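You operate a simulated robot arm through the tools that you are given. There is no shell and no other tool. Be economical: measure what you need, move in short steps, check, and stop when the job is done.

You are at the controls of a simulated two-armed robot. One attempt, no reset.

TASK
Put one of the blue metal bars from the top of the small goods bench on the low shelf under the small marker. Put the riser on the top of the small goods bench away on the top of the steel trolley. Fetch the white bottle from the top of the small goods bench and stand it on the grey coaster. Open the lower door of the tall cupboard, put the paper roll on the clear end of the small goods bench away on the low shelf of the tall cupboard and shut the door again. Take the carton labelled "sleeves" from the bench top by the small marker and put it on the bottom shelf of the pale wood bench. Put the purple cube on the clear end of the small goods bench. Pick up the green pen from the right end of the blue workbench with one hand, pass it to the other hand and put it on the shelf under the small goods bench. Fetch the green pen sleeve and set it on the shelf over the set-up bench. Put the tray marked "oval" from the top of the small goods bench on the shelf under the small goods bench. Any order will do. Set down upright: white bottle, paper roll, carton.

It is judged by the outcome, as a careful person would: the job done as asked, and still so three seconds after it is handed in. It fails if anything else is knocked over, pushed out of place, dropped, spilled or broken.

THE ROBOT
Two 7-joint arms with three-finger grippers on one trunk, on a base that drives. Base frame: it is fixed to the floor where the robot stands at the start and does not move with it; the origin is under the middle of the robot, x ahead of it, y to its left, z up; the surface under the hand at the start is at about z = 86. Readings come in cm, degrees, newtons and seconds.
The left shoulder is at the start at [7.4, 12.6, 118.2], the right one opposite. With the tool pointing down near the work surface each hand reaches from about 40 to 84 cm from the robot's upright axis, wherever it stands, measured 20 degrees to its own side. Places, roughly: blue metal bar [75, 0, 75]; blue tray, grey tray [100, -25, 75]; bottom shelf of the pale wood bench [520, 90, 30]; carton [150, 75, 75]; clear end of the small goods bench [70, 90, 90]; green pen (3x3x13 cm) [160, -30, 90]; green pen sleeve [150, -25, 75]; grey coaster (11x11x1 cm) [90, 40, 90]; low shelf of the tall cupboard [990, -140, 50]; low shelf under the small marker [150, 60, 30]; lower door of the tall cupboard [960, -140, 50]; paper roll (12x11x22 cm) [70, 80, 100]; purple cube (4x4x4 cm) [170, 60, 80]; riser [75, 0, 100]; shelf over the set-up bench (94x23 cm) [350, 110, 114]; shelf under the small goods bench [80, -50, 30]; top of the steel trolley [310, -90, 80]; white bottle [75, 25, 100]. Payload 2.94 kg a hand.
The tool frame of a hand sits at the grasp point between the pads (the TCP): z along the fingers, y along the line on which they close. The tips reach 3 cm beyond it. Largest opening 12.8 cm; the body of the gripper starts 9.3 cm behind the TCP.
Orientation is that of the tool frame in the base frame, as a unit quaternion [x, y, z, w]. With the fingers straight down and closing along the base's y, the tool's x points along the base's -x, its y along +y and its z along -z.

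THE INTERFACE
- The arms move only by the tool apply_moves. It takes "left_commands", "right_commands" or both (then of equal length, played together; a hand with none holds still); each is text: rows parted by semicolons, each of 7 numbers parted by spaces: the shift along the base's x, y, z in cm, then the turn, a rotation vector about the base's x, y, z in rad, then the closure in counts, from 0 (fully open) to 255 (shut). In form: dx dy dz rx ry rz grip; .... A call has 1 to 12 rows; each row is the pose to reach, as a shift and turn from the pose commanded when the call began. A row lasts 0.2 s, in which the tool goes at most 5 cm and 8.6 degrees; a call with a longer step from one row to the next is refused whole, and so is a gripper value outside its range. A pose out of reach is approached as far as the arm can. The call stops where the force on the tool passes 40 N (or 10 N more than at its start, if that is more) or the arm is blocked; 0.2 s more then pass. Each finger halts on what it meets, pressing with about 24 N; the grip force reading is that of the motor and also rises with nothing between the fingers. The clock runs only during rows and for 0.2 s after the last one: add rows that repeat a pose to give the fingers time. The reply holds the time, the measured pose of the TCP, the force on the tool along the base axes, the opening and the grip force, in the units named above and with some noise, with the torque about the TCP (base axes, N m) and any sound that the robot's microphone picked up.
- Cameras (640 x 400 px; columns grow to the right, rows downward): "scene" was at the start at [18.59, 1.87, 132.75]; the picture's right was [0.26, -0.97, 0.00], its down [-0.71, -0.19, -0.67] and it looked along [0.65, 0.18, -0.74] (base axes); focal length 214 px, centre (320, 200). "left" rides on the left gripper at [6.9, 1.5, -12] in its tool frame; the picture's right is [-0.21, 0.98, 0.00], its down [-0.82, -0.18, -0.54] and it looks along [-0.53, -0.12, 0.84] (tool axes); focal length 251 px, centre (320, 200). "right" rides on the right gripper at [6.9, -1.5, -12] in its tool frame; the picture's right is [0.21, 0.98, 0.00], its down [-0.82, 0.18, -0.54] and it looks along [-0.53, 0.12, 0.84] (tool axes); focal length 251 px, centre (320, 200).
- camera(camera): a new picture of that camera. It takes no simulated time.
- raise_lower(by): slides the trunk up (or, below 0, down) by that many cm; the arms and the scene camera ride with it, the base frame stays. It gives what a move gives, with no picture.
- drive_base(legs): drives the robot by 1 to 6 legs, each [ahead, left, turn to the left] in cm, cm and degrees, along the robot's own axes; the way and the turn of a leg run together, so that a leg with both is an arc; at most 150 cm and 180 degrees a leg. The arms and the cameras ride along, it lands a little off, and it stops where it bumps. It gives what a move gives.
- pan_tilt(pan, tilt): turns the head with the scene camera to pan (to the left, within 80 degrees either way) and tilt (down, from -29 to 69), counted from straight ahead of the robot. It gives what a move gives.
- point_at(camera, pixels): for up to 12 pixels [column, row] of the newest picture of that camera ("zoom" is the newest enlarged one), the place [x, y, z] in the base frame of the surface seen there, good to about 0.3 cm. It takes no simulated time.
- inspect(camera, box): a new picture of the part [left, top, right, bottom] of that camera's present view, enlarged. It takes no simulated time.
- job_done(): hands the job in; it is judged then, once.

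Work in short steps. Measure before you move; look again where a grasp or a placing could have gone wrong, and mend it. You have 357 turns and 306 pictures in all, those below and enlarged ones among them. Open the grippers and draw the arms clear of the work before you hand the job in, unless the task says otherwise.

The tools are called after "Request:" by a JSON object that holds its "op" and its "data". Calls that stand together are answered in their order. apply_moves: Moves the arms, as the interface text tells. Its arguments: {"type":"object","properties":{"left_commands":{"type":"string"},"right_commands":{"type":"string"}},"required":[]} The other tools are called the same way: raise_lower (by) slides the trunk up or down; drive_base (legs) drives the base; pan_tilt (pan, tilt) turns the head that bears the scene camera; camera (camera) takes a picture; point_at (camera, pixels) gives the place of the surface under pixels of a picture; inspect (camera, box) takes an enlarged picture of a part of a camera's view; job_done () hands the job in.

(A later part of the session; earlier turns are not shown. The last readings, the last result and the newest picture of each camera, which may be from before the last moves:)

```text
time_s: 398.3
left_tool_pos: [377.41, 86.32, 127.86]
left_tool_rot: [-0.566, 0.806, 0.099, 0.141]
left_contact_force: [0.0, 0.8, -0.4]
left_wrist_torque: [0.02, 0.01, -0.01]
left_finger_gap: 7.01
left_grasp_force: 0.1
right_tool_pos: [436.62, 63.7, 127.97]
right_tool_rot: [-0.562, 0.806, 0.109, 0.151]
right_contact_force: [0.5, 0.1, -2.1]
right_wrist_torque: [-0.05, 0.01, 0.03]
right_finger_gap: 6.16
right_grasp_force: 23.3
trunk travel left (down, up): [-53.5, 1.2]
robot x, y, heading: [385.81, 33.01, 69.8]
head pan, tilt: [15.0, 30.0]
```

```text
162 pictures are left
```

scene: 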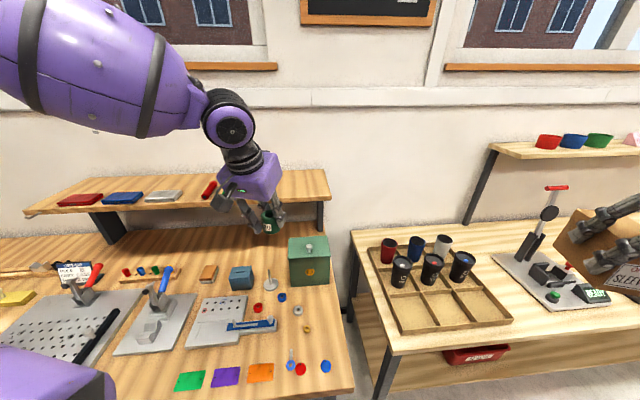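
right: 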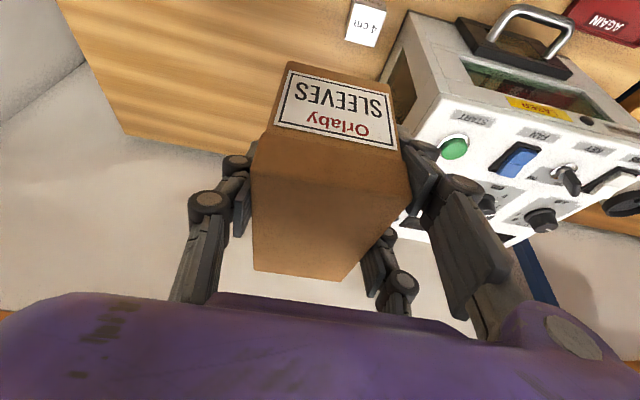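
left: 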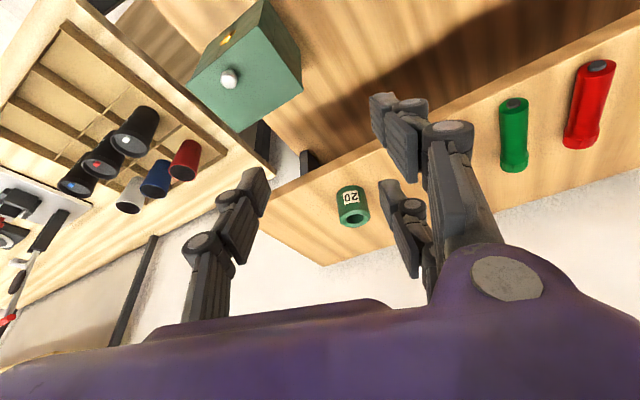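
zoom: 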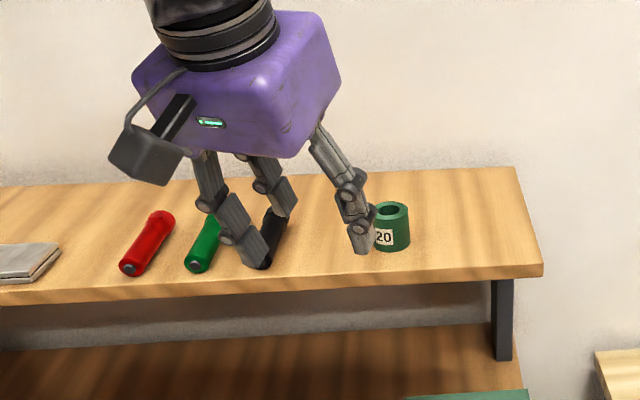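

Sleeve is standing on the shelf. Back away, then go along to the pale wood bench and look at its bottom shelf.

Request:
{"op": "drive_base", "data": {"legs": [[-45, 0, 0], [0, 0, 20.3], [0, -115, 0]]}}

Request:
{"op": "raise_lower", "data": {"by": -14}}

Request:
{"op": "pan_tilt", "data": {"pan": 0, "tilt": 40}}

Request:
{"op": "camera", "data": {"camera": "scene"}}

```text
time_s: 412.1
left_tool_pos: [460.21, 35.99, 127.88]
left_tool_rot: [-0.686, 0.707, 0.121, 0.125]
left_contact_force: [-0.4, 0.0, 0.3]
left_wrist_torque: [0.01, -0.03, 0.0]
left_finger_gap: 7.04
left_grasp_force: 0.0
right_tool_pos: [523.43, 33.03, 128.08]
right_tool_rot: [-0.683, 0.706, 0.132, 0.132]
right_contact_force: [0.3, -0.6, -2.9]
right_wrist_torque: [-0.01, -0.01, 0.04]
right_finger_gap: 6.14
right_grasp_force: 23.9
trunk travel left (down, up): [-53.5, 1.2]
robot x, y, heading: [485.35, -12.03, 87.8]
head pan, tilt: [15.0, 30.0]
```

```text
time_s: 413.8
left_tool_pos: [460.35, 35.99, 113.86]
left_tool_rot: [-0.686, 0.706, 0.121, 0.124]
left_contact_force: [0.7, -0.4, -0.1]
left_wrist_torque: [0.01, 0.01, -0.02]
left_finger_gap: 7.06
left_grasp_force: 0.2
right_tool_pos: [523.59, 32.9, 114.09]
right_tool_rot: [-0.683, 0.706, 0.132, 0.132]
right_contact_force: [-0.2, -0.3, -2.3]
right_wrist_torque: [-0.06, 0.03, 0.04]
right_finger_gap: 6.17
right_grasp_force: 23.8
trunk travel left (down, up): [-39.5, 15.2]
robot x, y, heading: [485.04, -11.99, 87.7]
head pan, tilt: [15.0, 30.0]
```

```text
time_s: 414.5
left_tool_pos: [460.15, 35.91, 113.97]
left_tool_rot: [-0.686, 0.706, 0.122, 0.124]
left_contact_force: [-0.4, 0.2, -1.0]
left_wrist_torque: [0.02, 0.0, -0.02]
left_finger_gap: 7.0
left_grasp_force: 0.1
right_tool_pos: [523.54, 32.86, 113.95]
right_tool_rot: [-0.682, 0.707, 0.132, 0.132]
right_contact_force: [0.8, -0.3, -1.3]
right_wrist_torque: [-0.05, -0.02, 0.0]
right_finger_gap: 6.16
right_grasp_force: 24.5
trunk travel left (down, up): [-39.5, 15.2]
robot x, y, heading: [485.12, -12.72, 87.7]
head pan, tilt: [0.0, 40.0]
```

```text
161 pictures are left
```

scene: 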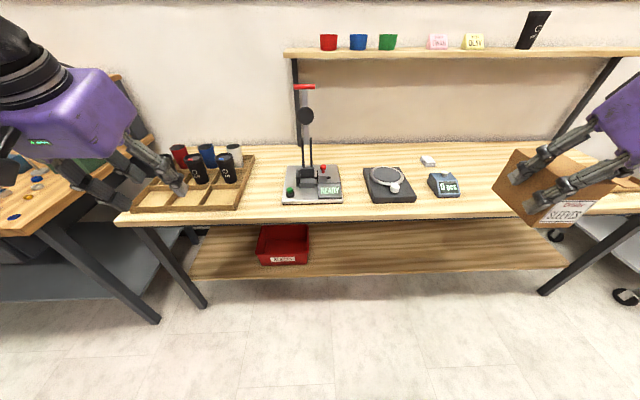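

Measure the bottom shelf and bench edge.

Request:
{"op": "point_at", "data": {"camera": "scene", "pixels": [[215, 275], [400, 270], [560, 265], [400, 255], [450, 240], [400, 215], [400, 222], [300, 268], [185, 270], [600, 250], [545, 290], [350, 235]]}}

```text
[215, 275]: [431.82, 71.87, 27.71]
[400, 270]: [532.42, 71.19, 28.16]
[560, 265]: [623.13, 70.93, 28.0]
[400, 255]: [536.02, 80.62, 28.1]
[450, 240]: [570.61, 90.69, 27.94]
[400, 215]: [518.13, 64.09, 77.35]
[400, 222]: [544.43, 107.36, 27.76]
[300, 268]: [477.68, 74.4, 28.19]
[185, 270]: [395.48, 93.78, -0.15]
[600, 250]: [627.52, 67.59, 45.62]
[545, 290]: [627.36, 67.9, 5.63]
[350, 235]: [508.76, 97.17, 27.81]
```

Shelf z≈28, front y≈70.5; bench edge y≈64. Target carton centre ≈[538,83]. I straighten heading, lower the trunk, and tuck the left hand.

Request:
{"op": "drive_base", "data": {"legs": [[-8, -15, 2.3]]}}

Request:
{"op": "apply_moves", "data": {"left_commands": "-3 -2 0 0 0 0 100; -6 -5 0 0 0 0 100; -9 -8 0 0 0 0 100; -12 -11 0 0 0 0 100; -15 -13 0 0 0 0 100; -15 -13 0 0 0 0 100"}}

Request:
{"op": "raise_lower", "data": {"by": -39}}

```text
time_s: 416.5
left_tool_pos: [473.06, 26.54, 113.97]
left_tool_rot: [0.703, -0.69, -0.125, -0.121]
left_contact_force: [-0.3, 0.0, -0.4]
left_wrist_torque: [-0.01, 0.0, -0.03]
left_finger_gap: 7.03
left_grasp_force: 0.0
right_tool_pos: [536.5, 26.42, 114.05]
right_tool_rot: [0.699, -0.69, -0.135, -0.129]
right_contact_force: [-0.5, 0.1, -2.1]
right_wrist_torque: [-0.07, 0.0, 0.01]
right_finger_gap: 6.18
right_grasp_force: 23.6
trunk travel left (down, up): [-39.5, 15.2]
robot x, y, heading: [500.35, -20.52, 90.5]
head pan, tilt: [0.0, 40.0]
```

```text
time_s: 417.9
left_tool_pos: [458.04, 13.42, 113.68]
left_tool_rot: [0.702, -0.69, -0.124, -0.122]
left_contact_force: [0.4, -0.1, -1.0]
left_wrist_torque: [-0.02, -0.02, 0.0]
left_finger_gap: 7.79
left_grasp_force: 0.0
right_tool_pos: [536.41, 26.48, 113.9]
right_tool_rot: [0.699, -0.69, -0.135, -0.128]
right_contact_force: [-0.7, 0.2, -2.0]
right_wrist_torque: [-0.04, -0.02, 0.0]
right_finger_gap: 6.17
right_grasp_force: 24.0
trunk travel left (down, up): [-39.5, 15.2]
robot x, y, heading: [500.43, -20.17, 90.6]
head pan, tilt: [0.0, 40.0]
```

```text
time_s: 421.6
left_tool_pos: [458.03, 13.46, 74.93]
left_tool_rot: [0.702, -0.691, -0.124, -0.122]
left_contact_force: [0.5, 0.5, -0.9]
left_wrist_torque: [-0.01, -0.02, -0.02]
left_finger_gap: 7.81
left_grasp_force: 0.1
right_tool_pos: [536.3, 26.46, 75.11]
right_tool_rot: [0.699, -0.691, -0.134, -0.128]
right_contact_force: [0.1, -0.4, -1.4]
right_wrist_torque: [-0.03, -0.01, -0.02]
right_finger_gap: 6.16
right_grasp_force: 24.2
trunk travel left (down, up): [-0.5, 54.2]
robot x, y, heading: [500.19, -20.08, 90.4]
head pan, tilt: [0.0, 40.0]
```

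Extend the right hand low: +16 cm forward, down to z≈42.

Request:
{"op": "apply_moves", "data": {"right_commands": "0 0.5 -4 0 0 0 255; 0 1.5 -8 0 0 0 255; 0 3 -12 0 0 0 255; 0 4.5 -16 0 0 0 255; 0 6.5 -20 0 0 0 255; 0 8.5 -24 0 0 0 255; 0 11 -27.5 0 0 0 255; 0 13.5 -30.5 0 0 0 255; 0 16 -33 0 0 0 255; 0 16 -33 0 0 0 255"}}

Request:
{"op": "pan_tilt", "data": {"pan": -35, "tilt": 25}}

Request:
{"op": "camera", "data": {"camera": "scene"}}

```text
time_s: 423.9
left_tool_pos: [458.02, 13.42, 74.84]
left_tool_rot: [0.701, -0.691, -0.123, -0.122]
left_contact_force: [1.0, 0.1, -0.7]
left_wrist_torque: [-0.02, 0.04, -0.01]
left_finger_gap: 7.79
left_grasp_force: 0.0
right_tool_pos: [536.59, 42.34, 42.23]
right_tool_rot: [0.699, -0.691, -0.135, -0.129]
right_contact_force: [-0.5, -0.5, -3.0]
right_wrist_torque: [-0.05, -0.01, 0.03]
right_finger_gap: 6.14
right_grasp_force: 24.2
trunk travel left (down, up): [-0.5, 54.2]
robot x, y, heading: [500.04, -20.66, 90.4]
head pan, tilt: [0.0, 40.0]
```

```text
time_s: 424.9
left_tool_pos: [458.02, 13.6, 74.95]
left_tool_rot: [0.702, -0.691, -0.123, -0.122]
left_contact_force: [-0.1, 0.3, 0.3]
left_wrist_torque: [0.01, 0.01, -0.01]
left_finger_gap: 7.79
left_grasp_force: 0.1
right_tool_pos: [536.62, 42.18, 42.2]
right_tool_rot: [0.699, -0.69, -0.135, -0.129]
right_contact_force: [-0.8, -0.2, -1.6]
right_wrist_torque: [-0.04, -0.03, -0.01]
right_finger_gap: 6.17
right_grasp_force: 23.8
trunk travel left (down, up): [-0.5, 54.2]
robot x, y, heading: [500.0, -20.67, 90.7]
head pan, tilt: [-35.0, 25.0]
```

```text
160 pictures are left
```

scene: 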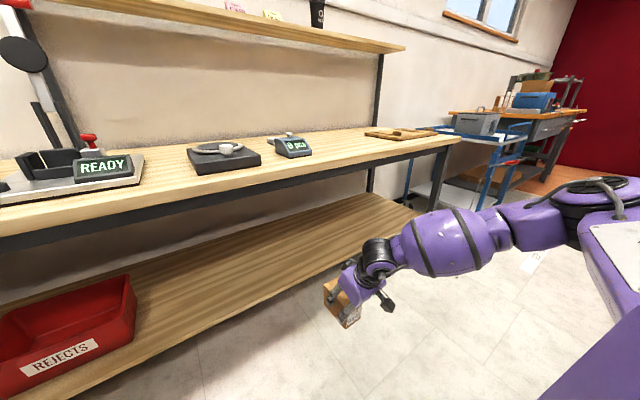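

Request:
{"op": "point_at", "data": {"camera": "scene", "pixels": [[450, 215], [500, 215], [420, 235], [590, 185], [375, 245], [300, 175], [300, 190], [390, 260]]}}

```text
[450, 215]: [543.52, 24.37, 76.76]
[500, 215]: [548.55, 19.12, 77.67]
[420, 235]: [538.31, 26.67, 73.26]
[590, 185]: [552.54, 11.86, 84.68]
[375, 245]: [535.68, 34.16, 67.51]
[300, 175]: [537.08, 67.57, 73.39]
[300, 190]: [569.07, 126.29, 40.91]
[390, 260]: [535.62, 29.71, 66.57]
```

The bench apron bottom is ~z 72; I lower the hand to z≈36 first (carton bottom ≈30, shelf 28) and then drive in.

Request:
{"op": "apply_moves", "data": {"right_commands": "0 0 -3 0 0 0 255; 0 0 -6 0 0 0 255; 0 0 -6 0 0 0 255"}}

Request:
{"op": "drive_base", "data": {"legs": [[24, 0, 0]]}}

Request:
{"op": "camera", "data": {"camera": "scene"}}

Request:
{"op": "point_at", "data": {"camera": "scene", "pixels": [[450, 220], [500, 220], [420, 240], [300, 300], [380, 250]]}}

```text
time_s: 425.7
left_tool_pos: [458.07, 13.61, 74.95]
left_tool_rot: [0.702, -0.691, -0.124, -0.122]
left_contact_force: [0.8, -0.3, -0.3]
left_wrist_torque: [0.01, 0.01, 0.0]
left_finger_gap: 7.8
left_grasp_force: 0.1
right_tool_pos: [536.51, 42.33, 36.04]
right_tool_rot: [0.699, -0.69, -0.136, -0.128]
right_contact_force: [-0.2, -0.9, -2.1]
right_wrist_torque: [-0.04, -0.02, 0.02]
right_finger_gap: 6.16
right_grasp_force: 24.6
trunk travel left (down, up): [-0.5, 54.2]
robot x, y, heading: [500.17, -20.47, 90.4]
head pan, tilt: [-35.0, 25.0]
```

```text
time_s: 427.4
left_tool_pos: [457.82, 37.03, 74.95]
left_tool_rot: [0.703, -0.689, -0.124, -0.122]
left_contact_force: [0.5, 0.1, 0.1]
left_wrist_torque: [-0.01, 0.03, 0.01]
left_finger_gap: 7.79
left_grasp_force: 0.1
right_tool_pos: [536.0, 66.08, 36.09]
right_tool_rot: [0.7, -0.689, -0.136, -0.128]
right_contact_force: [-0.1, 0.2, -1.7]
right_wrist_torque: [-0.06, 0.0, 0.01]
right_finger_gap: 6.14
right_grasp_force: 24.2
trunk travel left (down, up): [-0.5, 54.2]
robot x, y, heading: [499.89, 3.36, 90.5]
head pan, tilt: [-35.0, 25.0]
```

```text
159 pictures are left
```

scene: 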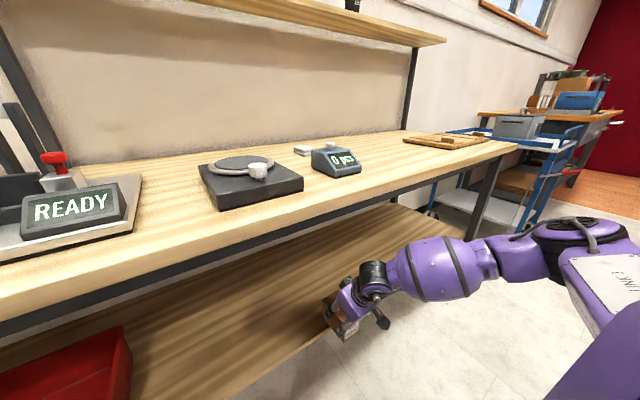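

```text
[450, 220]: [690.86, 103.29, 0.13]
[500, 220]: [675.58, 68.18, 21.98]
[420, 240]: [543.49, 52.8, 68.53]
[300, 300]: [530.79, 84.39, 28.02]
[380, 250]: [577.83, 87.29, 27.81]
```

Clear. 14.5 cm further in.

Request:
{"op": "drive_base", "data": {"legs": [[14.5, 0, 0]]}}

Request:
{"op": "camera", "data": {"camera": "right"}}

Request:
{"op": "camera", "data": {"camera": "scene"}}

```text
time_s: 428.8
left_tool_pos: [457.56, 51.49, 74.9]
left_tool_rot: [0.703, -0.689, -0.124, -0.122]
left_contact_force: [0.8, -0.5, -0.3]
left_wrist_torque: [0.0, -0.03, 0.01]
left_finger_gap: 7.73
left_grasp_force: 0.0
right_tool_pos: [535.79, 80.6, 36.03]
right_tool_rot: [0.701, -0.689, -0.134, -0.128]
right_contact_force: [-0.4, 0.1, -2.4]
right_wrist_torque: [-0.05, -0.01, 0.03]
right_finger_gap: 6.16
right_grasp_force: 23.7
trunk travel left (down, up): [-0.5, 54.2]
robot x, y, heading: [499.54, 17.61, 90.3]
head pan, tilt: [-35.0, 25.0]
```

```text
158 pictures are left
```

right: 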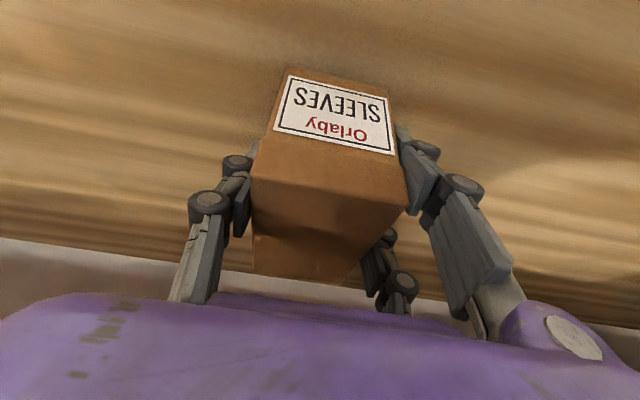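

```text
157 pictures are left
```

scene: 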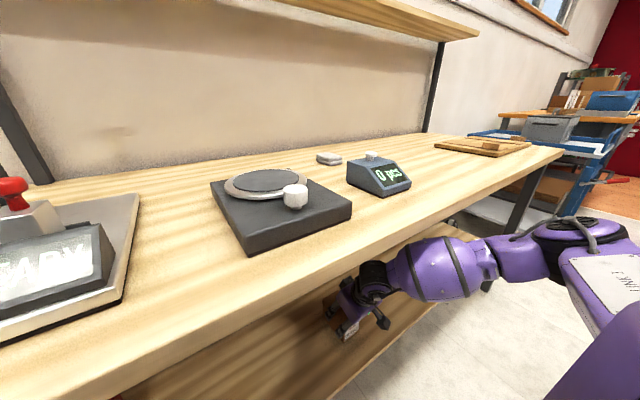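

Lower to contact and release.

Request:
{"op": "apply_moves", "data": {"right_commands": "0 1 -0.8 0 0 0 255; 0 1.5 -1.4 0 0 0 255; 0 1.5 -1.9 0 0 0 255; 0 1.5 -2.3 0 0 0 255; 0 1.5 -2.3 0 0 0 255"}}

```text
time_s: 430.0
left_tool_pos: [457.57, 51.46, 74.86]
left_tool_rot: [0.704, -0.689, -0.124, -0.121]
left_contact_force: [-0.2, 0.5, 0.0]
left_wrist_torque: [0.01, -0.05, 0.02]
left_finger_gap: 7.8
left_grasp_force: 0.1
right_tool_pos: [535.68, 82.06, 33.91]
right_tool_rot: [0.701, -0.688, -0.136, -0.129]
right_contact_force: [-0.8, -1.1, 7.9]
right_wrist_torque: [-0.17, -0.3, -0.04]
right_finger_gap: 6.14
right_grasp_force: 24.0
trunk travel left (down, up): [-0.5, 54.2]
robot x, y, heading: [500.3, 18.09, 90.7]
head pan, tilt: [-35.0, 25.0]
```

Contact. Release, then withdraw backwards with the fingers beside the carton.

Request:
{"op": "apply_moves", "data": {"right_commands": "0 0 0.2 0 0 0 60; 0 0 0.2 0 0 0 50; 0 0 0.2 0 0 0 40; 0 -1 2 0 0 0 40; 0 -2 3.5 0 0 0 40; 0 -2 3.5 0 0 0 40"}}

Request:
{"op": "camera", "data": {"camera": "right"}}

```text
time_s: 431.4
left_tool_pos: [457.65, 51.37, 74.99]
left_tool_rot: [0.703, -0.689, -0.123, -0.122]
left_contact_force: [1.4, -0.6, 0.7]
left_wrist_torque: [-0.03, 0.01, -0.05]
left_finger_gap: 7.78
left_grasp_force: 0.0
right_tool_pos: [535.65, 80.18, 37.4]
right_tool_rot: [0.7, -0.689, -0.136, -0.128]
right_contact_force: [0.0, -1.0, 0.1]
right_wrist_torque: [-0.03, -0.02, 0.0]
right_finger_gap: 10.8
right_grasp_force: 0.1
trunk travel left (down, up): [-0.5, 54.2]
robot x, y, heading: [499.59, 17.76, 90.7]
head pan, tilt: [-35.0, 25.0]
```

```text
156 pictures are left
```

right: 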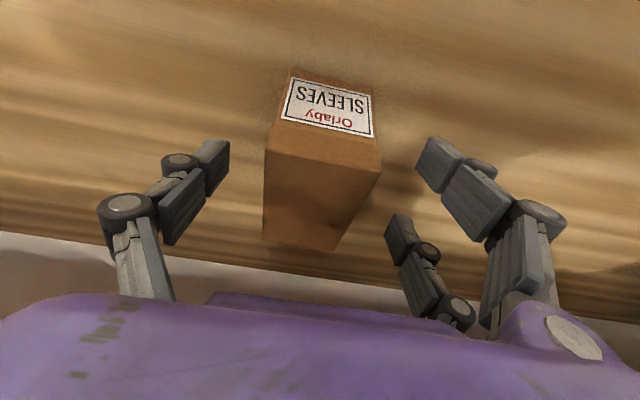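

Carton stands upright. Back out straight.

Request:
{"op": "drive_base", "data": {"legs": [[-40, 0, 0]]}}

Request:
{"op": "camera", "data": {"camera": "right"}}

Request:
{"op": "raise_lower", "data": {"by": 39}}

```text
time_s: 433.9
left_tool_pos: [458.14, 11.6, 75.0]
left_tool_rot: [0.699, -0.693, -0.124, -0.122]
left_contact_force: [-0.3, -0.6, -0.3]
left_wrist_torque: [-0.01, 0.02, -0.01]
left_finger_gap: 7.79
left_grasp_force: 0.0
right_tool_pos: [536.64, 39.56, 37.47]
right_tool_rot: [0.697, -0.692, -0.135, -0.129]
right_contact_force: [-0.1, 0.3, -0.6]
right_wrist_torque: [-0.04, -0.01, 0.0]
right_finger_gap: 10.77
right_grasp_force: 0.0
trunk travel left (down, up): [-0.5, 54.2]
robot x, y, heading: [500.55, -22.72, 90.1]
head pan, tilt: [-35.0, 25.0]
```

```text
155 pictures are left
```

right: 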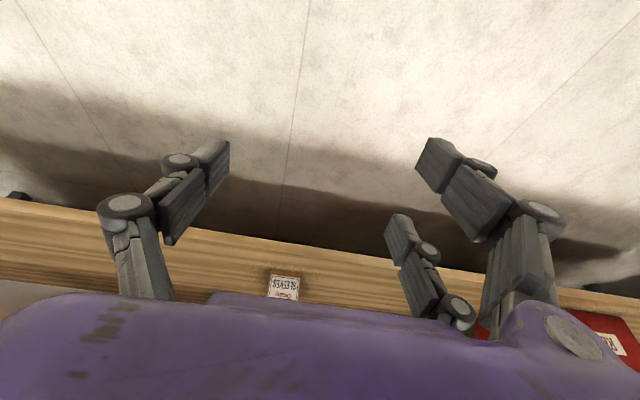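

```text
time_s: 437.6
left_tool_pos: [458.23, 11.59, 113.9]
left_tool_rot: [0.7, -0.692, -0.124, -0.122]
left_contact_force: [0.0, -0.8, -0.5]
left_wrist_torque: [-0.03, 0.0, 0.02]
left_finger_gap: 7.78
left_grasp_force: 0.1
right_tool_pos: [536.58, 39.63, 76.32]
right_tool_rot: [0.697, -0.692, -0.135, -0.128]
right_contact_force: [0.0, 0.5, -0.4]
right_wrist_torque: [0.02, 0.02, -0.01]
right_finger_gap: 10.77
right_grasp_force: 0.1
trunk travel left (down, up): [-39.5, 15.2]
robot x, y, heading: [499.82, -22.55, 90.2]
head pan, tilt: [-35.0, 25.0]
```

Carton is done. Raise the right hand (small steps), then drive back to the marker bench area.

Request:
{"op": "apply_moves", "data": {"right_commands": "0 -2 4 0 0 0 0; 0 -4 8 0 0 0 0; 0 -6 12 0 0 0 0; 0 -8 16 0 0 0 0; 0 -10 20 0 0 0 0; 0 -11 24 0 0 0 0; 0 -11 28 0 0 0 0; 0 -11 32 0 0 0 0; 0 -11 35 0 0 0 0; 0 -11 35 0 0 0 0"}}

Request:
{"op": "drive_base", "data": {"legs": [[14, 0, 0], [0, 0, 90], [130, 0, 0], [128, 0, 0]]}}

```text
time_s: 439.8
left_tool_pos: [458.11, 11.59, 113.97]
left_tool_rot: [0.699, -0.693, -0.123, -0.122]
left_contact_force: [-0.5, 0.4, 0.5]
left_wrist_torque: [0.02, 0.01, 0.0]
left_finger_gap: 7.78
left_grasp_force: 0.0
right_tool_pos: [536.62, 28.56, 111.41]
right_tool_rot: [0.697, -0.692, -0.134, -0.129]
right_contact_force: [0.7, 0.4, 1.0]
right_wrist_torque: [0.02, 0.0, -0.02]
right_finger_gap: 12.8
right_grasp_force: 0.0
trunk travel left (down, up): [-39.5, 15.2]
robot x, y, heading: [500.39, -22.73, 90.0]
head pan, tilt: [-35.0, 25.0]
```

```text
time_s: 457.3
left_tool_pos: [205.17, -49.58, 114.02]
left_tool_rot: [0.985, 0.011, -0.173, 0.002]
left_contact_force: [0.4, 0.3, -0.1]
left_wrist_torque: [0.01, 0.01, -0.02]
left_finger_gap: 7.78
left_grasp_force: 0.0
right_tool_pos: [187.45, 28.7, 111.32]
right_tool_rot: [0.982, 0.008, -0.187, 0.004]
right_contact_force: [0.2, 1.2, 0.9]
right_wrist_torque: [0.01, 0.01, -0.03]
right_finger_gap: 12.78
right_grasp_force: 0.1
trunk travel left (down, up): [-39.5, 15.2]
robot x, y, heading: [238.88, -7.04, -179.3]
head pan, tilt: [-35.0, 25.0]
```

Slide to y≈22 for the purple cube, and look at it through the wrist camera.

Request:
{"op": "drive_base", "data": {"legs": [[5, -29, -0.7]]}}

Request:
{"op": "camera", "data": {"camera": "right"}}

```text
time_s: 460.5
left_tool_pos: [199.09, -19.78, 113.99]
left_tool_rot: [0.985, -0.001, -0.173, 0.0]
left_contact_force: [-0.7, 0.3, 1.0]
left_wrist_torque: [-0.01, 0.0, 0.01]
left_finger_gap: 7.78
left_grasp_force: 0.0
right_tool_pos: [183.14, 58.76, 111.35]
right_tool_rot: [0.982, -0.002, -0.186, 0.003]
right_contact_force: [-0.4, 0.0, -0.1]
right_wrist_torque: [0.02, 0.0, -0.02]
right_finger_gap: 12.78
right_grasp_force: 0.0
trunk travel left (down, up): [-39.5, 15.2]
robot x, y, heading: [233.89, 21.55, 179.4]
head pan, tilt: [-35.0, 25.0]
```

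```text
154 pictures are left
```

right: 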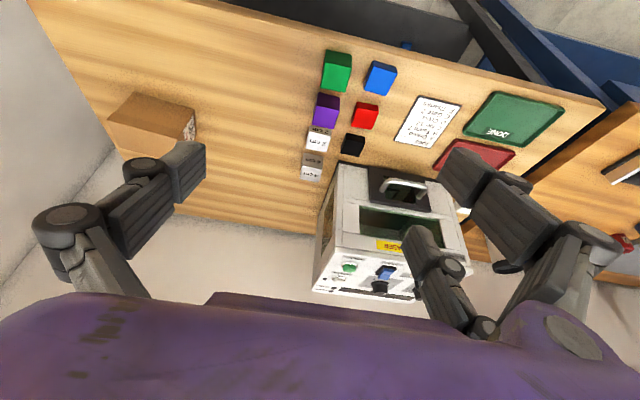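

Request:
{"op": "inspect", "data": {"camera": "right", "box": [290, 40, 410, 190]}}

Request:
{"op": "point_at", "data": {"camera": "zoom", "pixels": [[218, 165], [275, 180], [210, 215], [262, 225], [240, 195], [320, 170], [320, 205], [268, 130], [240, 70], [215, 255], [280, 215], [200, 190]]}}

```text
2.67 times, centred on (350, 115) of right
```

zoom: 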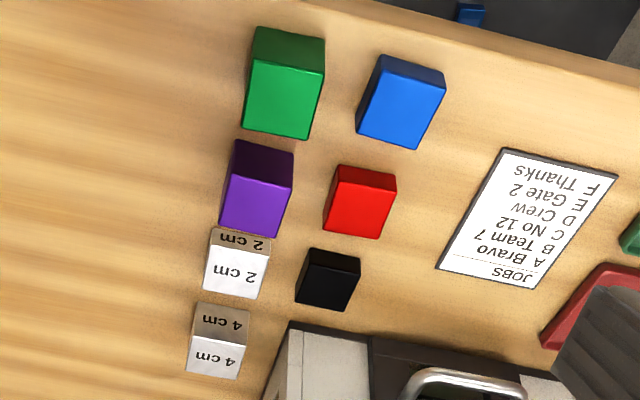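

```text
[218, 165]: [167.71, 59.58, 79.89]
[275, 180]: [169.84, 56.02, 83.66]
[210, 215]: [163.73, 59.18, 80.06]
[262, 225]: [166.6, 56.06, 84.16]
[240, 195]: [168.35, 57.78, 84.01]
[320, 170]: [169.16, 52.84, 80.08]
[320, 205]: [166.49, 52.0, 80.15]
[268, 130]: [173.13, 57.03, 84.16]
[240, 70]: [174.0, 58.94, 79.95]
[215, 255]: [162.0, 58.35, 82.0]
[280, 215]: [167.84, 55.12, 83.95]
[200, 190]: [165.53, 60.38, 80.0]
```

Purple cube top centre ≈[168, 57], with the red block only ~2 cm beside it. Drive 10 cm closer, straighten the hand and hover above with a narrow opening.

Request:
{"op": "drive_base", "data": {"legs": [[12, 0, 0]]}}

Request:
{"op": "apply_moves", "data": {"right_commands": "-0.5 0 -2 0 -0.12 0 147; -1 -0.3 -5 0 -0.24 0 147; -1.5 -0.6 -9 0 -0.375 0 147; -2 -1 -13 0 -0.375 0 147; -2.5 -1.4 -16 0 -0.375 0 147; -2.5 -1.4 -16 0 -0.375 0 147"}}

Request:
{"op": "camera", "data": {"camera": "right"}}

```text
time_s: 461.7
left_tool_pos: [187.64, -19.83, 113.92]
left_tool_rot: [0.985, 0.001, -0.174, 0.0]
left_contact_force: [-0.4, 0.6, -0.3]
left_wrist_torque: [0.0, 0.01, 0.0]
left_finger_gap: 7.81
left_grasp_force: 0.1
right_tool_pos: [171.48, 58.72, 111.46]
right_tool_rot: [0.983, -0.001, -0.186, 0.002]
right_contact_force: [0.4, 0.2, -0.2]
right_wrist_torque: [0.02, 0.02, -0.02]
right_finger_gap: 12.79
right_grasp_force: 0.1
trunk travel left (down, up): [-39.5, 15.2]
robot x, y, heading: [222.06, 21.93, 179.6]
head pan, tilt: [-35.0, 25.0]
```

```text
time_s: 463.1
left_tool_pos: [187.61, -19.69, 113.93]
left_tool_rot: [0.985, 0.002, -0.173, 0.0]
left_contact_force: [-0.9, -0.6, 0.1]
left_wrist_torque: [-0.05, -0.01, -0.02]
left_finger_gap: 7.74
left_grasp_force: 0.0
right_tool_pos: [169.18, 57.36, 95.5]
right_tool_rot: [1.0, -0.002, 0.0, 0.003]
right_contact_force: [-0.1, 0.7, 1.3]
right_wrist_torque: [-0.01, 0.01, 0.0]
right_finger_gap: 5.44
right_grasp_force: 0.1
trunk travel left (down, up): [-39.5, 15.2]
robot x, y, heading: [221.88, 21.86, 179.8]
head pan, tilt: [-35.0, 25.0]
```

```text
152 pictures are left
```

right: 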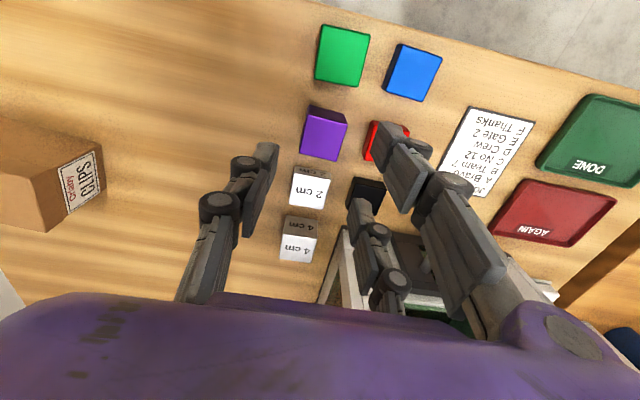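

Cube centre ≈[168.5, 57.0]; yaw aligned. Narrow to 5.0 cm and descend carefully.

Request:
{"op": "apply_moves", "data": {"right_commands": "-0.7 -0.2 0 0 0 0 155; -0.7 -0.2 -4 0 0 0 155; -0.7 -0.2 -7 0 0 0 155; -0.7 -0.2 -7 0 0 0 155"}}

Request:
{"op": "camera", "data": {"camera": "right"}}

```text
time_s: 464.1
left_tool_pos: [187.78, -19.76, 113.93]
left_tool_rot: [0.985, 0.001, -0.173, 0.001]
left_contact_force: [0.0, -0.4, 0.7]
left_wrist_torque: [0.03, 0.05, -0.02]
left_finger_gap: 7.8
left_grasp_force: 0.1
right_tool_pos: [168.39, 57.04, 88.34]
right_tool_rot: [1.0, -0.002, -0.001, 0.002]
right_contact_force: [-0.8, 1.0, 0.0]
right_wrist_torque: [-0.02, 0.03, -0.02]
right_finger_gap: 5.01
right_grasp_force: 0.1
trunk travel left (down, up): [-39.5, 15.2]
robot x, y, heading: [222.39, 21.8, 179.6]
head pan, tilt: [-35.0, 25.0]
```

```text
151 pictures are left
```

right: 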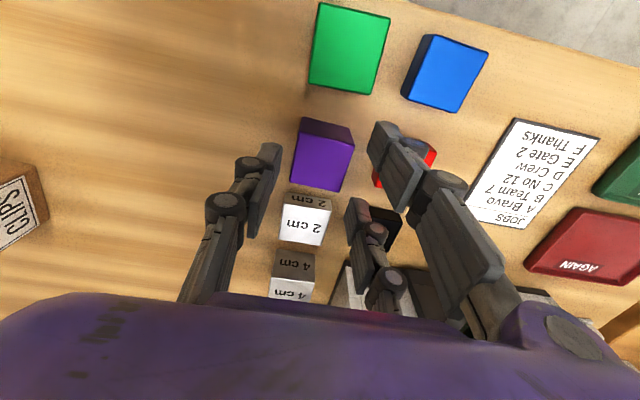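

Clear on both sides. Descend to z 83.2 and close.

Request:
{"op": "apply_moves", "data": {"right_commands": "0 0 -2 0 0 0 155; 0 0 -4 0 0 0 155; 0 0 -5.1 0 0 0 155; 0 0 -5.1 0 0 0 255; 0 0 -5.1 0 0 0 255; 0 0 -5.1 0 0 0 255"}}

Request:
{"op": "apply_moves", "data": {"right_commands": "0 0 2 0 0 0 255; 0 0 6 0 0 0 255; 0 0 10 0 0 0 255; 0 0 15 0 0 0 255; 0 0 20 0 0 0 255; 0 0 24 0 0 0 255; 0 0 24 0 0 0 255"}}

Request:
{"op": "camera", "data": {"camera": "right"}}

```text
time_s: 465.5
left_tool_pos: [187.6, -19.75, 113.95]
left_tool_rot: [0.985, 0.001, -0.174, 0.0]
left_contact_force: [0.2, -0.2, -0.2]
left_wrist_torque: [0.01, 0.03, 0.01]
left_finger_gap: 7.8
left_grasp_force: 0.0
right_tool_pos: [168.34, 57.04, 83.07]
right_tool_rot: [1.0, -0.002, 0.0, 0.003]
right_contact_force: [0.3, -0.4, -0.1]
right_wrist_torque: [0.05, 0.0, 0.01]
right_finger_gap: 3.87
right_grasp_force: 23.6
trunk travel left (down, up): [-39.5, 15.2]
robot x, y, heading: [222.16, 22.06, 179.0]
head pan, tilt: [-35.0, 25.0]
```

```text
time_s: 467.1
left_tool_pos: [187.53, -19.77, 113.93]
left_tool_rot: [0.985, 0.0, -0.174, 0.0]
left_contact_force: [0.3, 0.0, 0.4]
left_wrist_torque: [0.01, 0.01, 0.0]
left_finger_gap: 7.74
left_grasp_force: 0.0
right_tool_pos: [168.17, 57.02, 107.12]
right_tool_rot: [1.0, -0.002, 0.001, 0.003]
right_contact_force: [-0.2, -0.1, -1.7]
right_wrist_torque: [-0.02, 0.03, 0.0]
right_finger_gap: 3.88
right_grasp_force: 24.5
trunk travel left (down, up): [-39.5, 15.2]
robot x, y, heading: [221.7, 21.53, 179.9]
head pan, tilt: [-35.0, 25.0]
```

```text
150 pictures are left
```

right: 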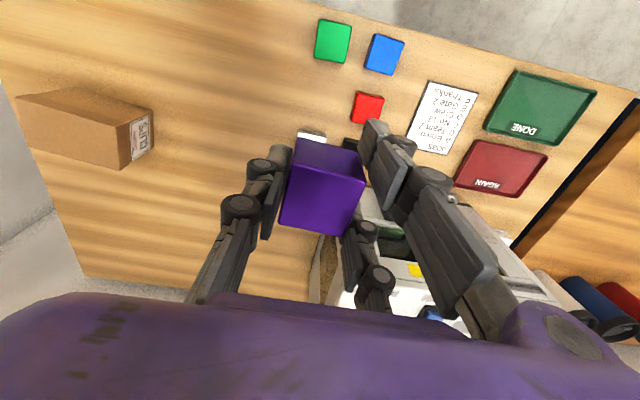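

Cube held. Pull the right hand back a bit and slide left to the pens.

Request:
{"op": "apply_moves", "data": {"right_commands": "3 0 2 0 0 0 255; 7 0 4 0 0 0 255; 10 0 5 0 0 0 255; 10 0 5 0 0 0 255"}}

Request:
{"op": "drive_base", "data": {"legs": [[0, 30, 0]]}}

Request:
{"op": "pan_tilt", "data": {"pan": 20, "tilt": 40}}

Request:
{"op": "camera", "data": {"camera": "left"}}

Request:
{"op": "camera", "data": {"camera": "scene"}}

```text
time_s: 468.1
left_tool_pos: [187.51, -19.97, 113.95]
left_tool_rot: [0.985, 0.001, -0.173, 0.0]
left_contact_force: [-0.7, -0.2, 0.3]
left_wrist_torque: [-0.02, 0.0, -0.04]
left_finger_gap: 7.76
left_grasp_force: 0.1
right_tool_pos: [178.55, 57.11, 112.38]
right_tool_rot: [1.0, -0.002, -0.001, 0.002]
right_contact_force: [-0.4, 0.4, -2.7]
right_wrist_torque: [0.01, -0.02, -0.01]
right_finger_gap: 3.88
right_grasp_force: 23.8
trunk travel left (down, up): [-39.5, 15.2]
robot x, y, heading: [222.3, 21.74, 179.6]
head pan, tilt: [-35.0, 25.0]
```

```text
time_s: 471.3
left_tool_pos: [187.1, -49.77, 113.91]
left_tool_rot: [0.985, -0.002, -0.173, -0.001]
left_contact_force: [1.1, 0.8, -0.1]
left_wrist_torque: [0.03, 0.03, 0.0]
left_finger_gap: 7.78
left_grasp_force: 0.0
right_tool_pos: [178.35, 27.31, 112.26]
right_tool_rot: [1.0, -0.004, 0.0, 0.003]
right_contact_force: [0.2, -0.1, -1.7]
right_wrist_torque: [0.0, -0.03, -0.03]
right_finger_gap: 3.88
right_grasp_force: 24.0
trunk travel left (down, up): [-39.5, 15.2]
robot x, y, heading: [221.63, -8.06, 179.0]
head pan, tilt: [-35.0, 25.0]
```

```text
time_s: 472.6
left_tool_pos: [187.06, -49.91, 113.93]
left_tool_rot: [0.985, -0.002, -0.173, -0.001]
left_contact_force: [-0.4, 0.3, 0.9]
left_wrist_torque: [0.0, 0.02, -0.01]
left_finger_gap: 7.79
left_grasp_force: 0.1
right_tool_pos: [178.3, 27.33, 112.27]
right_tool_rot: [1.0, -0.005, 0.0, 0.003]
right_contact_force: [0.8, -0.3, -1.1]
right_wrist_torque: [0.03, -0.03, 0.0]
right_finger_gap: 3.87
right_grasp_force: 24.0
trunk travel left (down, up): [-39.5, 15.2]
robot x, y, heading: [222.0, -8.71, 179.3]
head pan, tilt: [20.0, 40.0]
```

```text
149 pictures are left
```

left: 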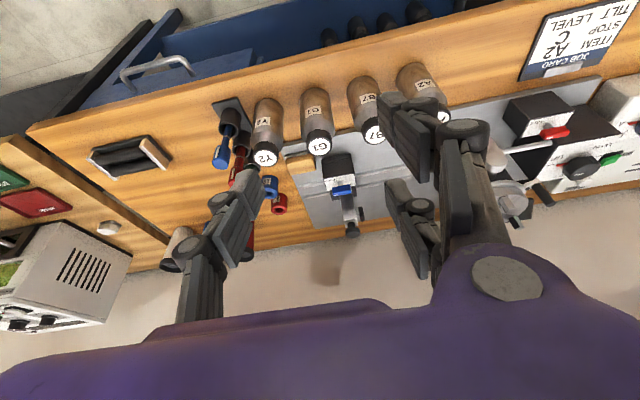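

```text
148 pictures are left
```

scene: 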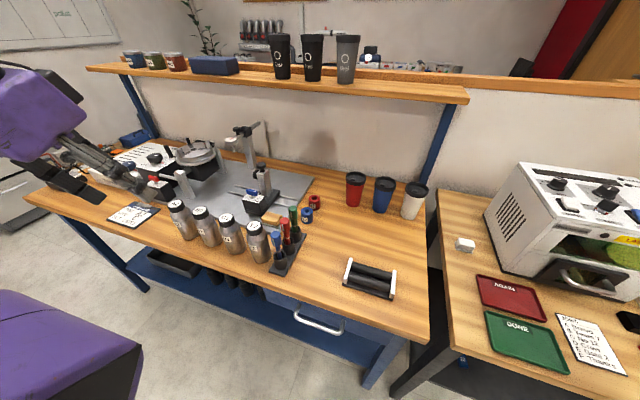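

Request:
{"op": "inspect", "data": {"camera": "scene", "box": [240, 190, 330, 280]}}

Request:
{"op": "point_at", "data": {"camera": "zoom", "pixels": [[385, 130], [385, 170], [380, 220], [320, 230], [255, 320], [390, 300], [405, 130], [365, 130], [130, 255], [475, 180]]}}

```text
4.44 times, centred on (285, 235) of scene
```

zoom: 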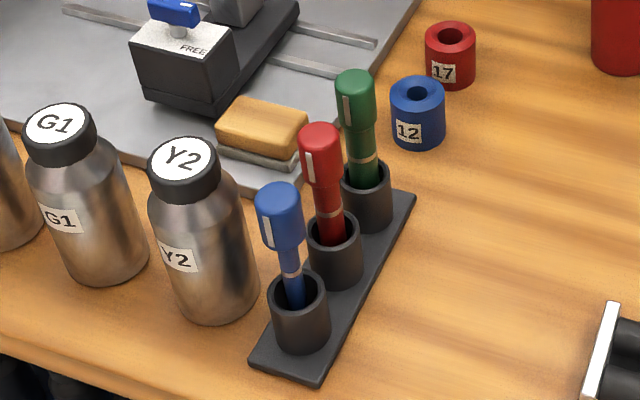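

```text
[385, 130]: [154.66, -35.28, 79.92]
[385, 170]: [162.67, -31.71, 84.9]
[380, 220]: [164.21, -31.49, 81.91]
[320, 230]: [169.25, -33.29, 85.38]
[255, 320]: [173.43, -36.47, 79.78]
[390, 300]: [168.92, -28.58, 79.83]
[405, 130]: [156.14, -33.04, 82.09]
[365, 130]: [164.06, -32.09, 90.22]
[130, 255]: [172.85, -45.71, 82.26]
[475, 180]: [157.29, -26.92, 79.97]
```

Request:
{"op": "point_at", "data": {"camera": "zoom", "pixels": [[355, 77], [345, 100], [365, 100], [355, 120], [362, 150], [318, 130], [278, 190], [365, 170], [345, 195], [388, 195]]}}

```text
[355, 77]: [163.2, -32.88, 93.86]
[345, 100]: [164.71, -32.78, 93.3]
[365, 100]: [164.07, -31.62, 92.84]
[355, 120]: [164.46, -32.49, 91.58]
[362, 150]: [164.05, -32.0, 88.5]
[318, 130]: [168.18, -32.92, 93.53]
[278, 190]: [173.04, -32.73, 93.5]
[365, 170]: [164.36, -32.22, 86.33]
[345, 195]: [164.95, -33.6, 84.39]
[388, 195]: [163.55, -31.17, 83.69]
```

Green pen top at [163.3,−32.7,94]. Bring the left hand vertical above it with 6 cm opening.

Request:
{"op": "apply_moves", "data": {"left_commands": "-3 2.2 0 0 -0.12 0 135; -6 4.4 0 0 -0.24 0 135; -9 6.6 -1 0 -0.348 0 135; -12 8.8 -2 0 -0.348 0 135; -15 11 -3 0 -0.348 0 135; -18 13 -4 0 -0.348 0 135; -21 15.1 -6 0 -0.348 0 135; -23.9 17.2 -8 0 -0.348 0 135; -23.9 17.2 -12 0 -0.348 0 135; -23.9 17.2 -12 0 -0.348 0 135"}}

Request:
{"op": "camera", "data": {"camera": "left"}}

```text
time_s: 474.8
left_tool_pos: [162.93, -33.01, 101.97]
left_tool_rot: [1.0, -0.002, 0.0, 0.0]
left_contact_force: [-0.2, 1.2, -0.1]
left_wrist_torque: [-0.02, 0.01, 0.01]
left_finger_gap: 6.04
left_grasp_force: 0.1
right_tool_pos: [178.35, 27.36, 112.38]
right_tool_rot: [1.0, -0.004, 0.001, 0.002]
right_contact_force: [-0.3, 0.0, -1.9]
right_wrist_torque: [-0.03, 0.0, 0.0]
right_finger_gap: 3.87
right_grasp_force: 24.0
trunk travel left (down, up): [-39.5, 15.2]
robot x, y, heading: [221.85, -8.42, 179.0]
head pan, tilt: [20.0, 40.0]
```

```text
146 pictures are left
```

left: 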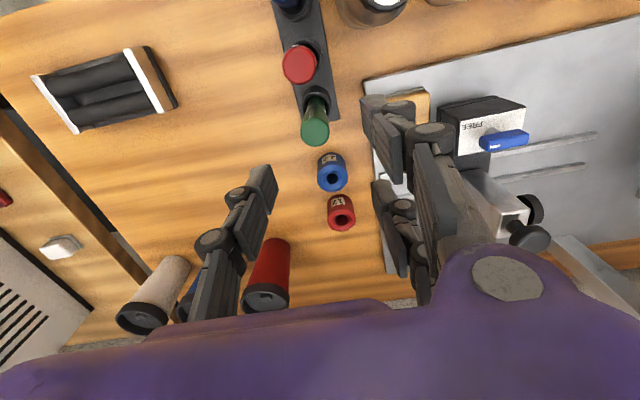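

Pen top at px (314,130) vs expected (320,141): shift +0.8 x, +0.5 y, descend and grip.

Request:
{"op": "apply_moves", "data": {"left_commands": "0.8 0.5 -3 0 0 0 135; 0.8 0.5 -6 0 0 0 135; 0.8 0.5 -6 0 0 0 135"}}

Request:
{"op": "camera", "data": {"camera": "left"}}

```text
time_s: 475.6
left_tool_pos: [163.87, -32.52, 96.0]
left_tool_rot: [1.0, -0.002, -0.001, -0.001]
left_contact_force: [-0.2, 0.7, -0.9]
left_wrist_torque: [0.0, 0.04, -0.01]
left_finger_gap: 6.04
left_grasp_force: 0.1
right_tool_pos: [178.44, 27.27, 112.28]
right_tool_rot: [1.0, -0.005, 0.001, 0.003]
right_contact_force: [0.3, -0.4, -2.4]
right_wrist_torque: [-0.02, -0.01, -0.01]
right_finger_gap: 3.88
right_grasp_force: 24.4
trunk travel left (down, up): [-39.5, 15.2]
robot x, y, heading: [221.91, -8.49, 179.2]
head pan, tilt: [20.0, 40.0]
```

```text
145 pictures are left
```

left: 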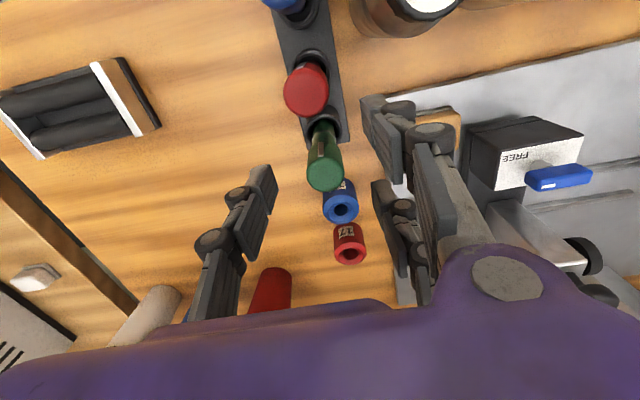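

Aligned. Descend to 90.5, close, and lift straight up.

Request:
{"op": "apply_moves", "data": {"left_commands": "0 0 -3 0 0 0 135; 0 0 -5.5 0 0 0 135; 0 0 -5.5 0 0 0 255; 0 0 -5.5 0 0 0 255; 0 0 -5.5 0 0 0 255; 0 0 -5.5 0 0 0 255"}}

Request:
{"op": "apply_moves", "data": {"left_commands": "0 0 3 0 0 0 255; 0 0 7 0 0 0 255; 0 0 11 0 0 0 255; 0 0 15 0 0 0 255; 0 0 19 0 0 0 255; 0 0 21 0 0 0 255; 0 0 21 0 0 0 255"}}

Request:
{"op": "camera", "data": {"camera": "left"}}

Request:
{"op": "inspect", "data": {"camera": "scene", "box": [200, 100, 360, 280]}}

```text
time_s: 477.0
left_tool_pos: [163.96, -31.79, 90.59]
left_tool_rot: [1.0, -0.004, -0.002, -0.002]
left_contact_force: [0.4, 30.1, -0.9]
left_wrist_torque: [0.62, -0.09, -0.13]
left_finger_gap: 0.02
left_grasp_force: 12.5
right_tool_pos: [178.33, 27.72, 112.36]
right_tool_rot: [1.0, -0.005, -0.001, 0.002]
right_contact_force: [0.3, -0.1, -1.7]
right_wrist_torque: [0.01, 0.01, 0.0]
right_finger_gap: 3.85
right_grasp_force: 24.1
trunk travel left (down, up): [-39.5, 15.2]
robot x, y, heading: [221.83, -8.47, 179.1]
head pan, tilt: [20.0, 40.0]
```

```text
time_s: 478.6
left_tool_pos: [164.14, -31.99, 111.52]
left_tool_rot: [1.0, -0.002, 0.0, -0.001]
left_contact_force: [0.0, 0.5, 0.0]
left_wrist_torque: [0.0, 0.01, 0.0]
left_finger_gap: 0.0
left_grasp_force: 3.4
right_tool_pos: [178.44, 27.18, 112.34]
right_tool_rot: [1.0, -0.004, 0.0, 0.003]
right_contact_force: [0.4, -0.6, -1.1]
right_wrist_torque: [-0.02, 0.0, 0.01]
right_finger_gap: 3.87
right_grasp_force: 24.0
trunk travel left (down, up): [-39.5, 15.2]
robot x, y, heading: [221.81, -8.28, 179.3]
head pan, tilt: [20.0, 40.0]
```

```text
144 pictures are left
```

left: 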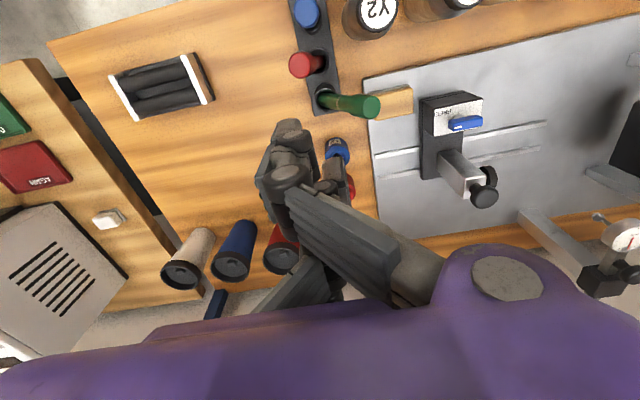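

```text
2.22 times, centred on (280, 190) of scene
```

zoom: 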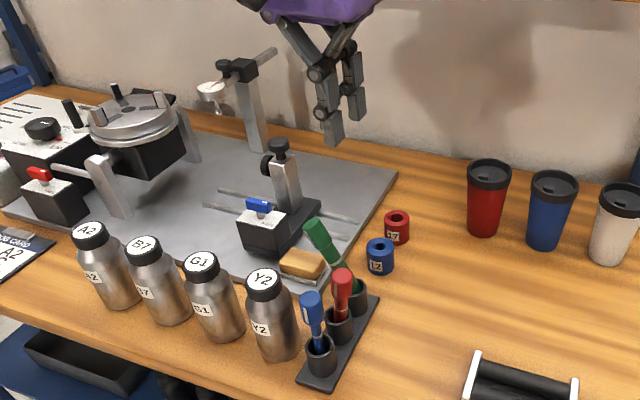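

The pen slipped through the gap between the two paired fingers and now leans in its holder. Measure how it leans.

Request:
{"op": "inspect", "data": {"camera": "scene", "box": [250, 180, 340, 280]}}

Request:
{"op": "point_at", "data": {"camera": "zoom", "pixels": [[240, 90], [255, 105], [265, 125], [275, 145], [290, 175], [305, 195], [320, 215], [235, 110], [250, 80]]}}

```text
4.00 times, centred on (295, 230) of scene
```

zoom: 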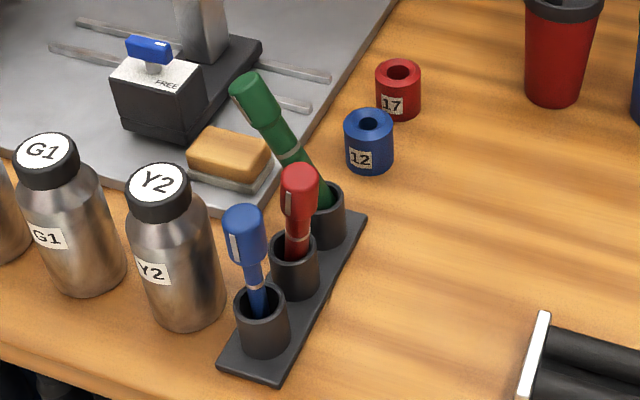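

```text
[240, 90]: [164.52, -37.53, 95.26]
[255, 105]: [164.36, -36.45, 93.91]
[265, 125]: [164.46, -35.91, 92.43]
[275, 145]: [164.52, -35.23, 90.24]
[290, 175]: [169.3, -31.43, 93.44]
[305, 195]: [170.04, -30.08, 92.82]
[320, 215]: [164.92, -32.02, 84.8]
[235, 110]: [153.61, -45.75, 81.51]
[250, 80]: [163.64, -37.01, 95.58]
```

The pen leans 28° toward −y in the y–z plane; it must be gripped from the +y side, which suits the right hand. So I'll first set the cube down on a free spot of the blue bench and take it over with the left hand. Retract the left hand and measure the free spot.

Request:
{"op": "apply_moves", "data": {"left_commands": "4 0 1 0 0 0 100; 8 -1 2 0 0 0 0; 12 -2 3 0 0 0 0; 16 -3 3 0 0 0 0; 20 -4 3 0 0 0 0; 24 -5 3 0 0 0 0; 24 -5 3 0 0 0 0"}}

Request:
{"op": "point_at", "data": {"camera": "scene", "pixels": [[350, 262], [395, 272], [345, 285], [390, 300], [350, 230], [380, 240], [425, 340], [330, 240], [355, 205], [425, 230]]}}

```text
time_s: 480.2
left_tool_pos: [188.27, -37.05, 114.42]
left_tool_rot: [1.0, -0.001, -0.001, 0.0]
left_contact_force: [-0.2, 0.0, 0.5]
left_wrist_torque: [-0.02, 0.0, -0.02]
left_finger_gap: 12.79
left_grasp_force: 0.0
right_tool_pos: [178.28, 27.25, 112.38]
right_tool_rot: [1.0, -0.005, 0.0, 0.003]
right_contact_force: [0.9, 1.2, -2.3]
right_wrist_torque: [-0.04, 0.01, 0.0]
right_finger_gap: 3.88
right_grasp_force: 24.1
trunk travel left (down, up): [-39.5, 15.2]
robot x, y, heading: [221.99, -8.27, 179.3]
head pan, tilt: [20.0, 40.0]
```

```text
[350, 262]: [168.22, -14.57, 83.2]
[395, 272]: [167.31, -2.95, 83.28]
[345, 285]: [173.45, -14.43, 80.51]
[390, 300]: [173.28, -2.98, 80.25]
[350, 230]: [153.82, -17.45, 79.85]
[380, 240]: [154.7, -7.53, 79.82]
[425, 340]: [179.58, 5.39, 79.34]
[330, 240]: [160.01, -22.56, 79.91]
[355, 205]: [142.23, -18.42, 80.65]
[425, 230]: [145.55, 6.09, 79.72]
```

Free spot at [156,−10]. Slide left 26 cm and set the cube there with the right hand.

Request:
{"op": "drive_base", "data": {"legs": [[0, 26, 0]]}}

Request:
{"op": "apply_moves", "data": {"right_commands": "-4 -2 -1 0 0 0 255; -8 -4 -2 0 0 0 255; -12 -6 -4 0 0 0 255; -15.5 -8 -7 0 0 0 255; -19 -9.7 -10 0 0 0 255; -22.3 -11.3 -13 0 0 0 255; -22.3 -11.3 -18 0 0 0 255; -22.3 -11.3 -23 0 0 0 255; -22.3 -11.3 -27 0 0 0 255; -22.3 -11.3 -28.5 0 0 0 255; -22.3 -11.3 -28.5 0 0 0 255"}}

Request:
{"op": "camera", "data": {"camera": "right"}}

```text
time_s: 483.1
left_tool_pos: [188.11, -63.53, 114.43]
left_tool_rot: [1.0, 0.001, 0.0, -0.001]
left_contact_force: [-0.4, 0.1, 0.9]
left_wrist_torque: [0.02, 0.01, -0.02]
left_finger_gap: 12.79
left_grasp_force: 0.0
right_tool_pos: [177.89, 0.84, 112.27]
right_tool_rot: [1.0, -0.002, 0.0, 0.003]
right_contact_force: [-0.1, 0.6, -1.5]
right_wrist_torque: [-0.01, 0.0, -0.03]
right_finger_gap: 3.87
right_grasp_force: 23.9
trunk travel left (down, up): [-39.5, 15.2]
robot x, y, heading: [221.16, -34.82, 179.9]
head pan, tilt: [20.0, 40.0]
```

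```text
refused: row 4 steps farther than a row can; nothing moved
```

```text
141 pictures are left
```

right: 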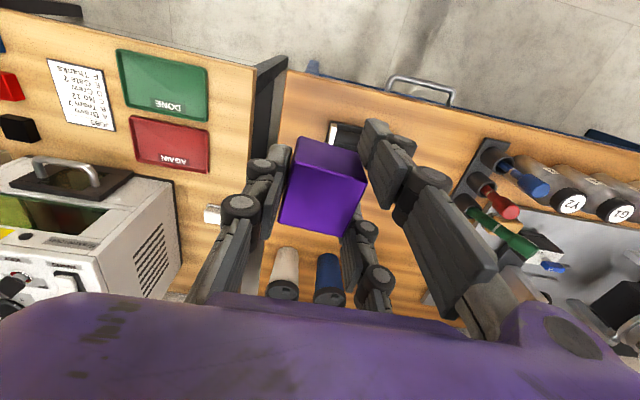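

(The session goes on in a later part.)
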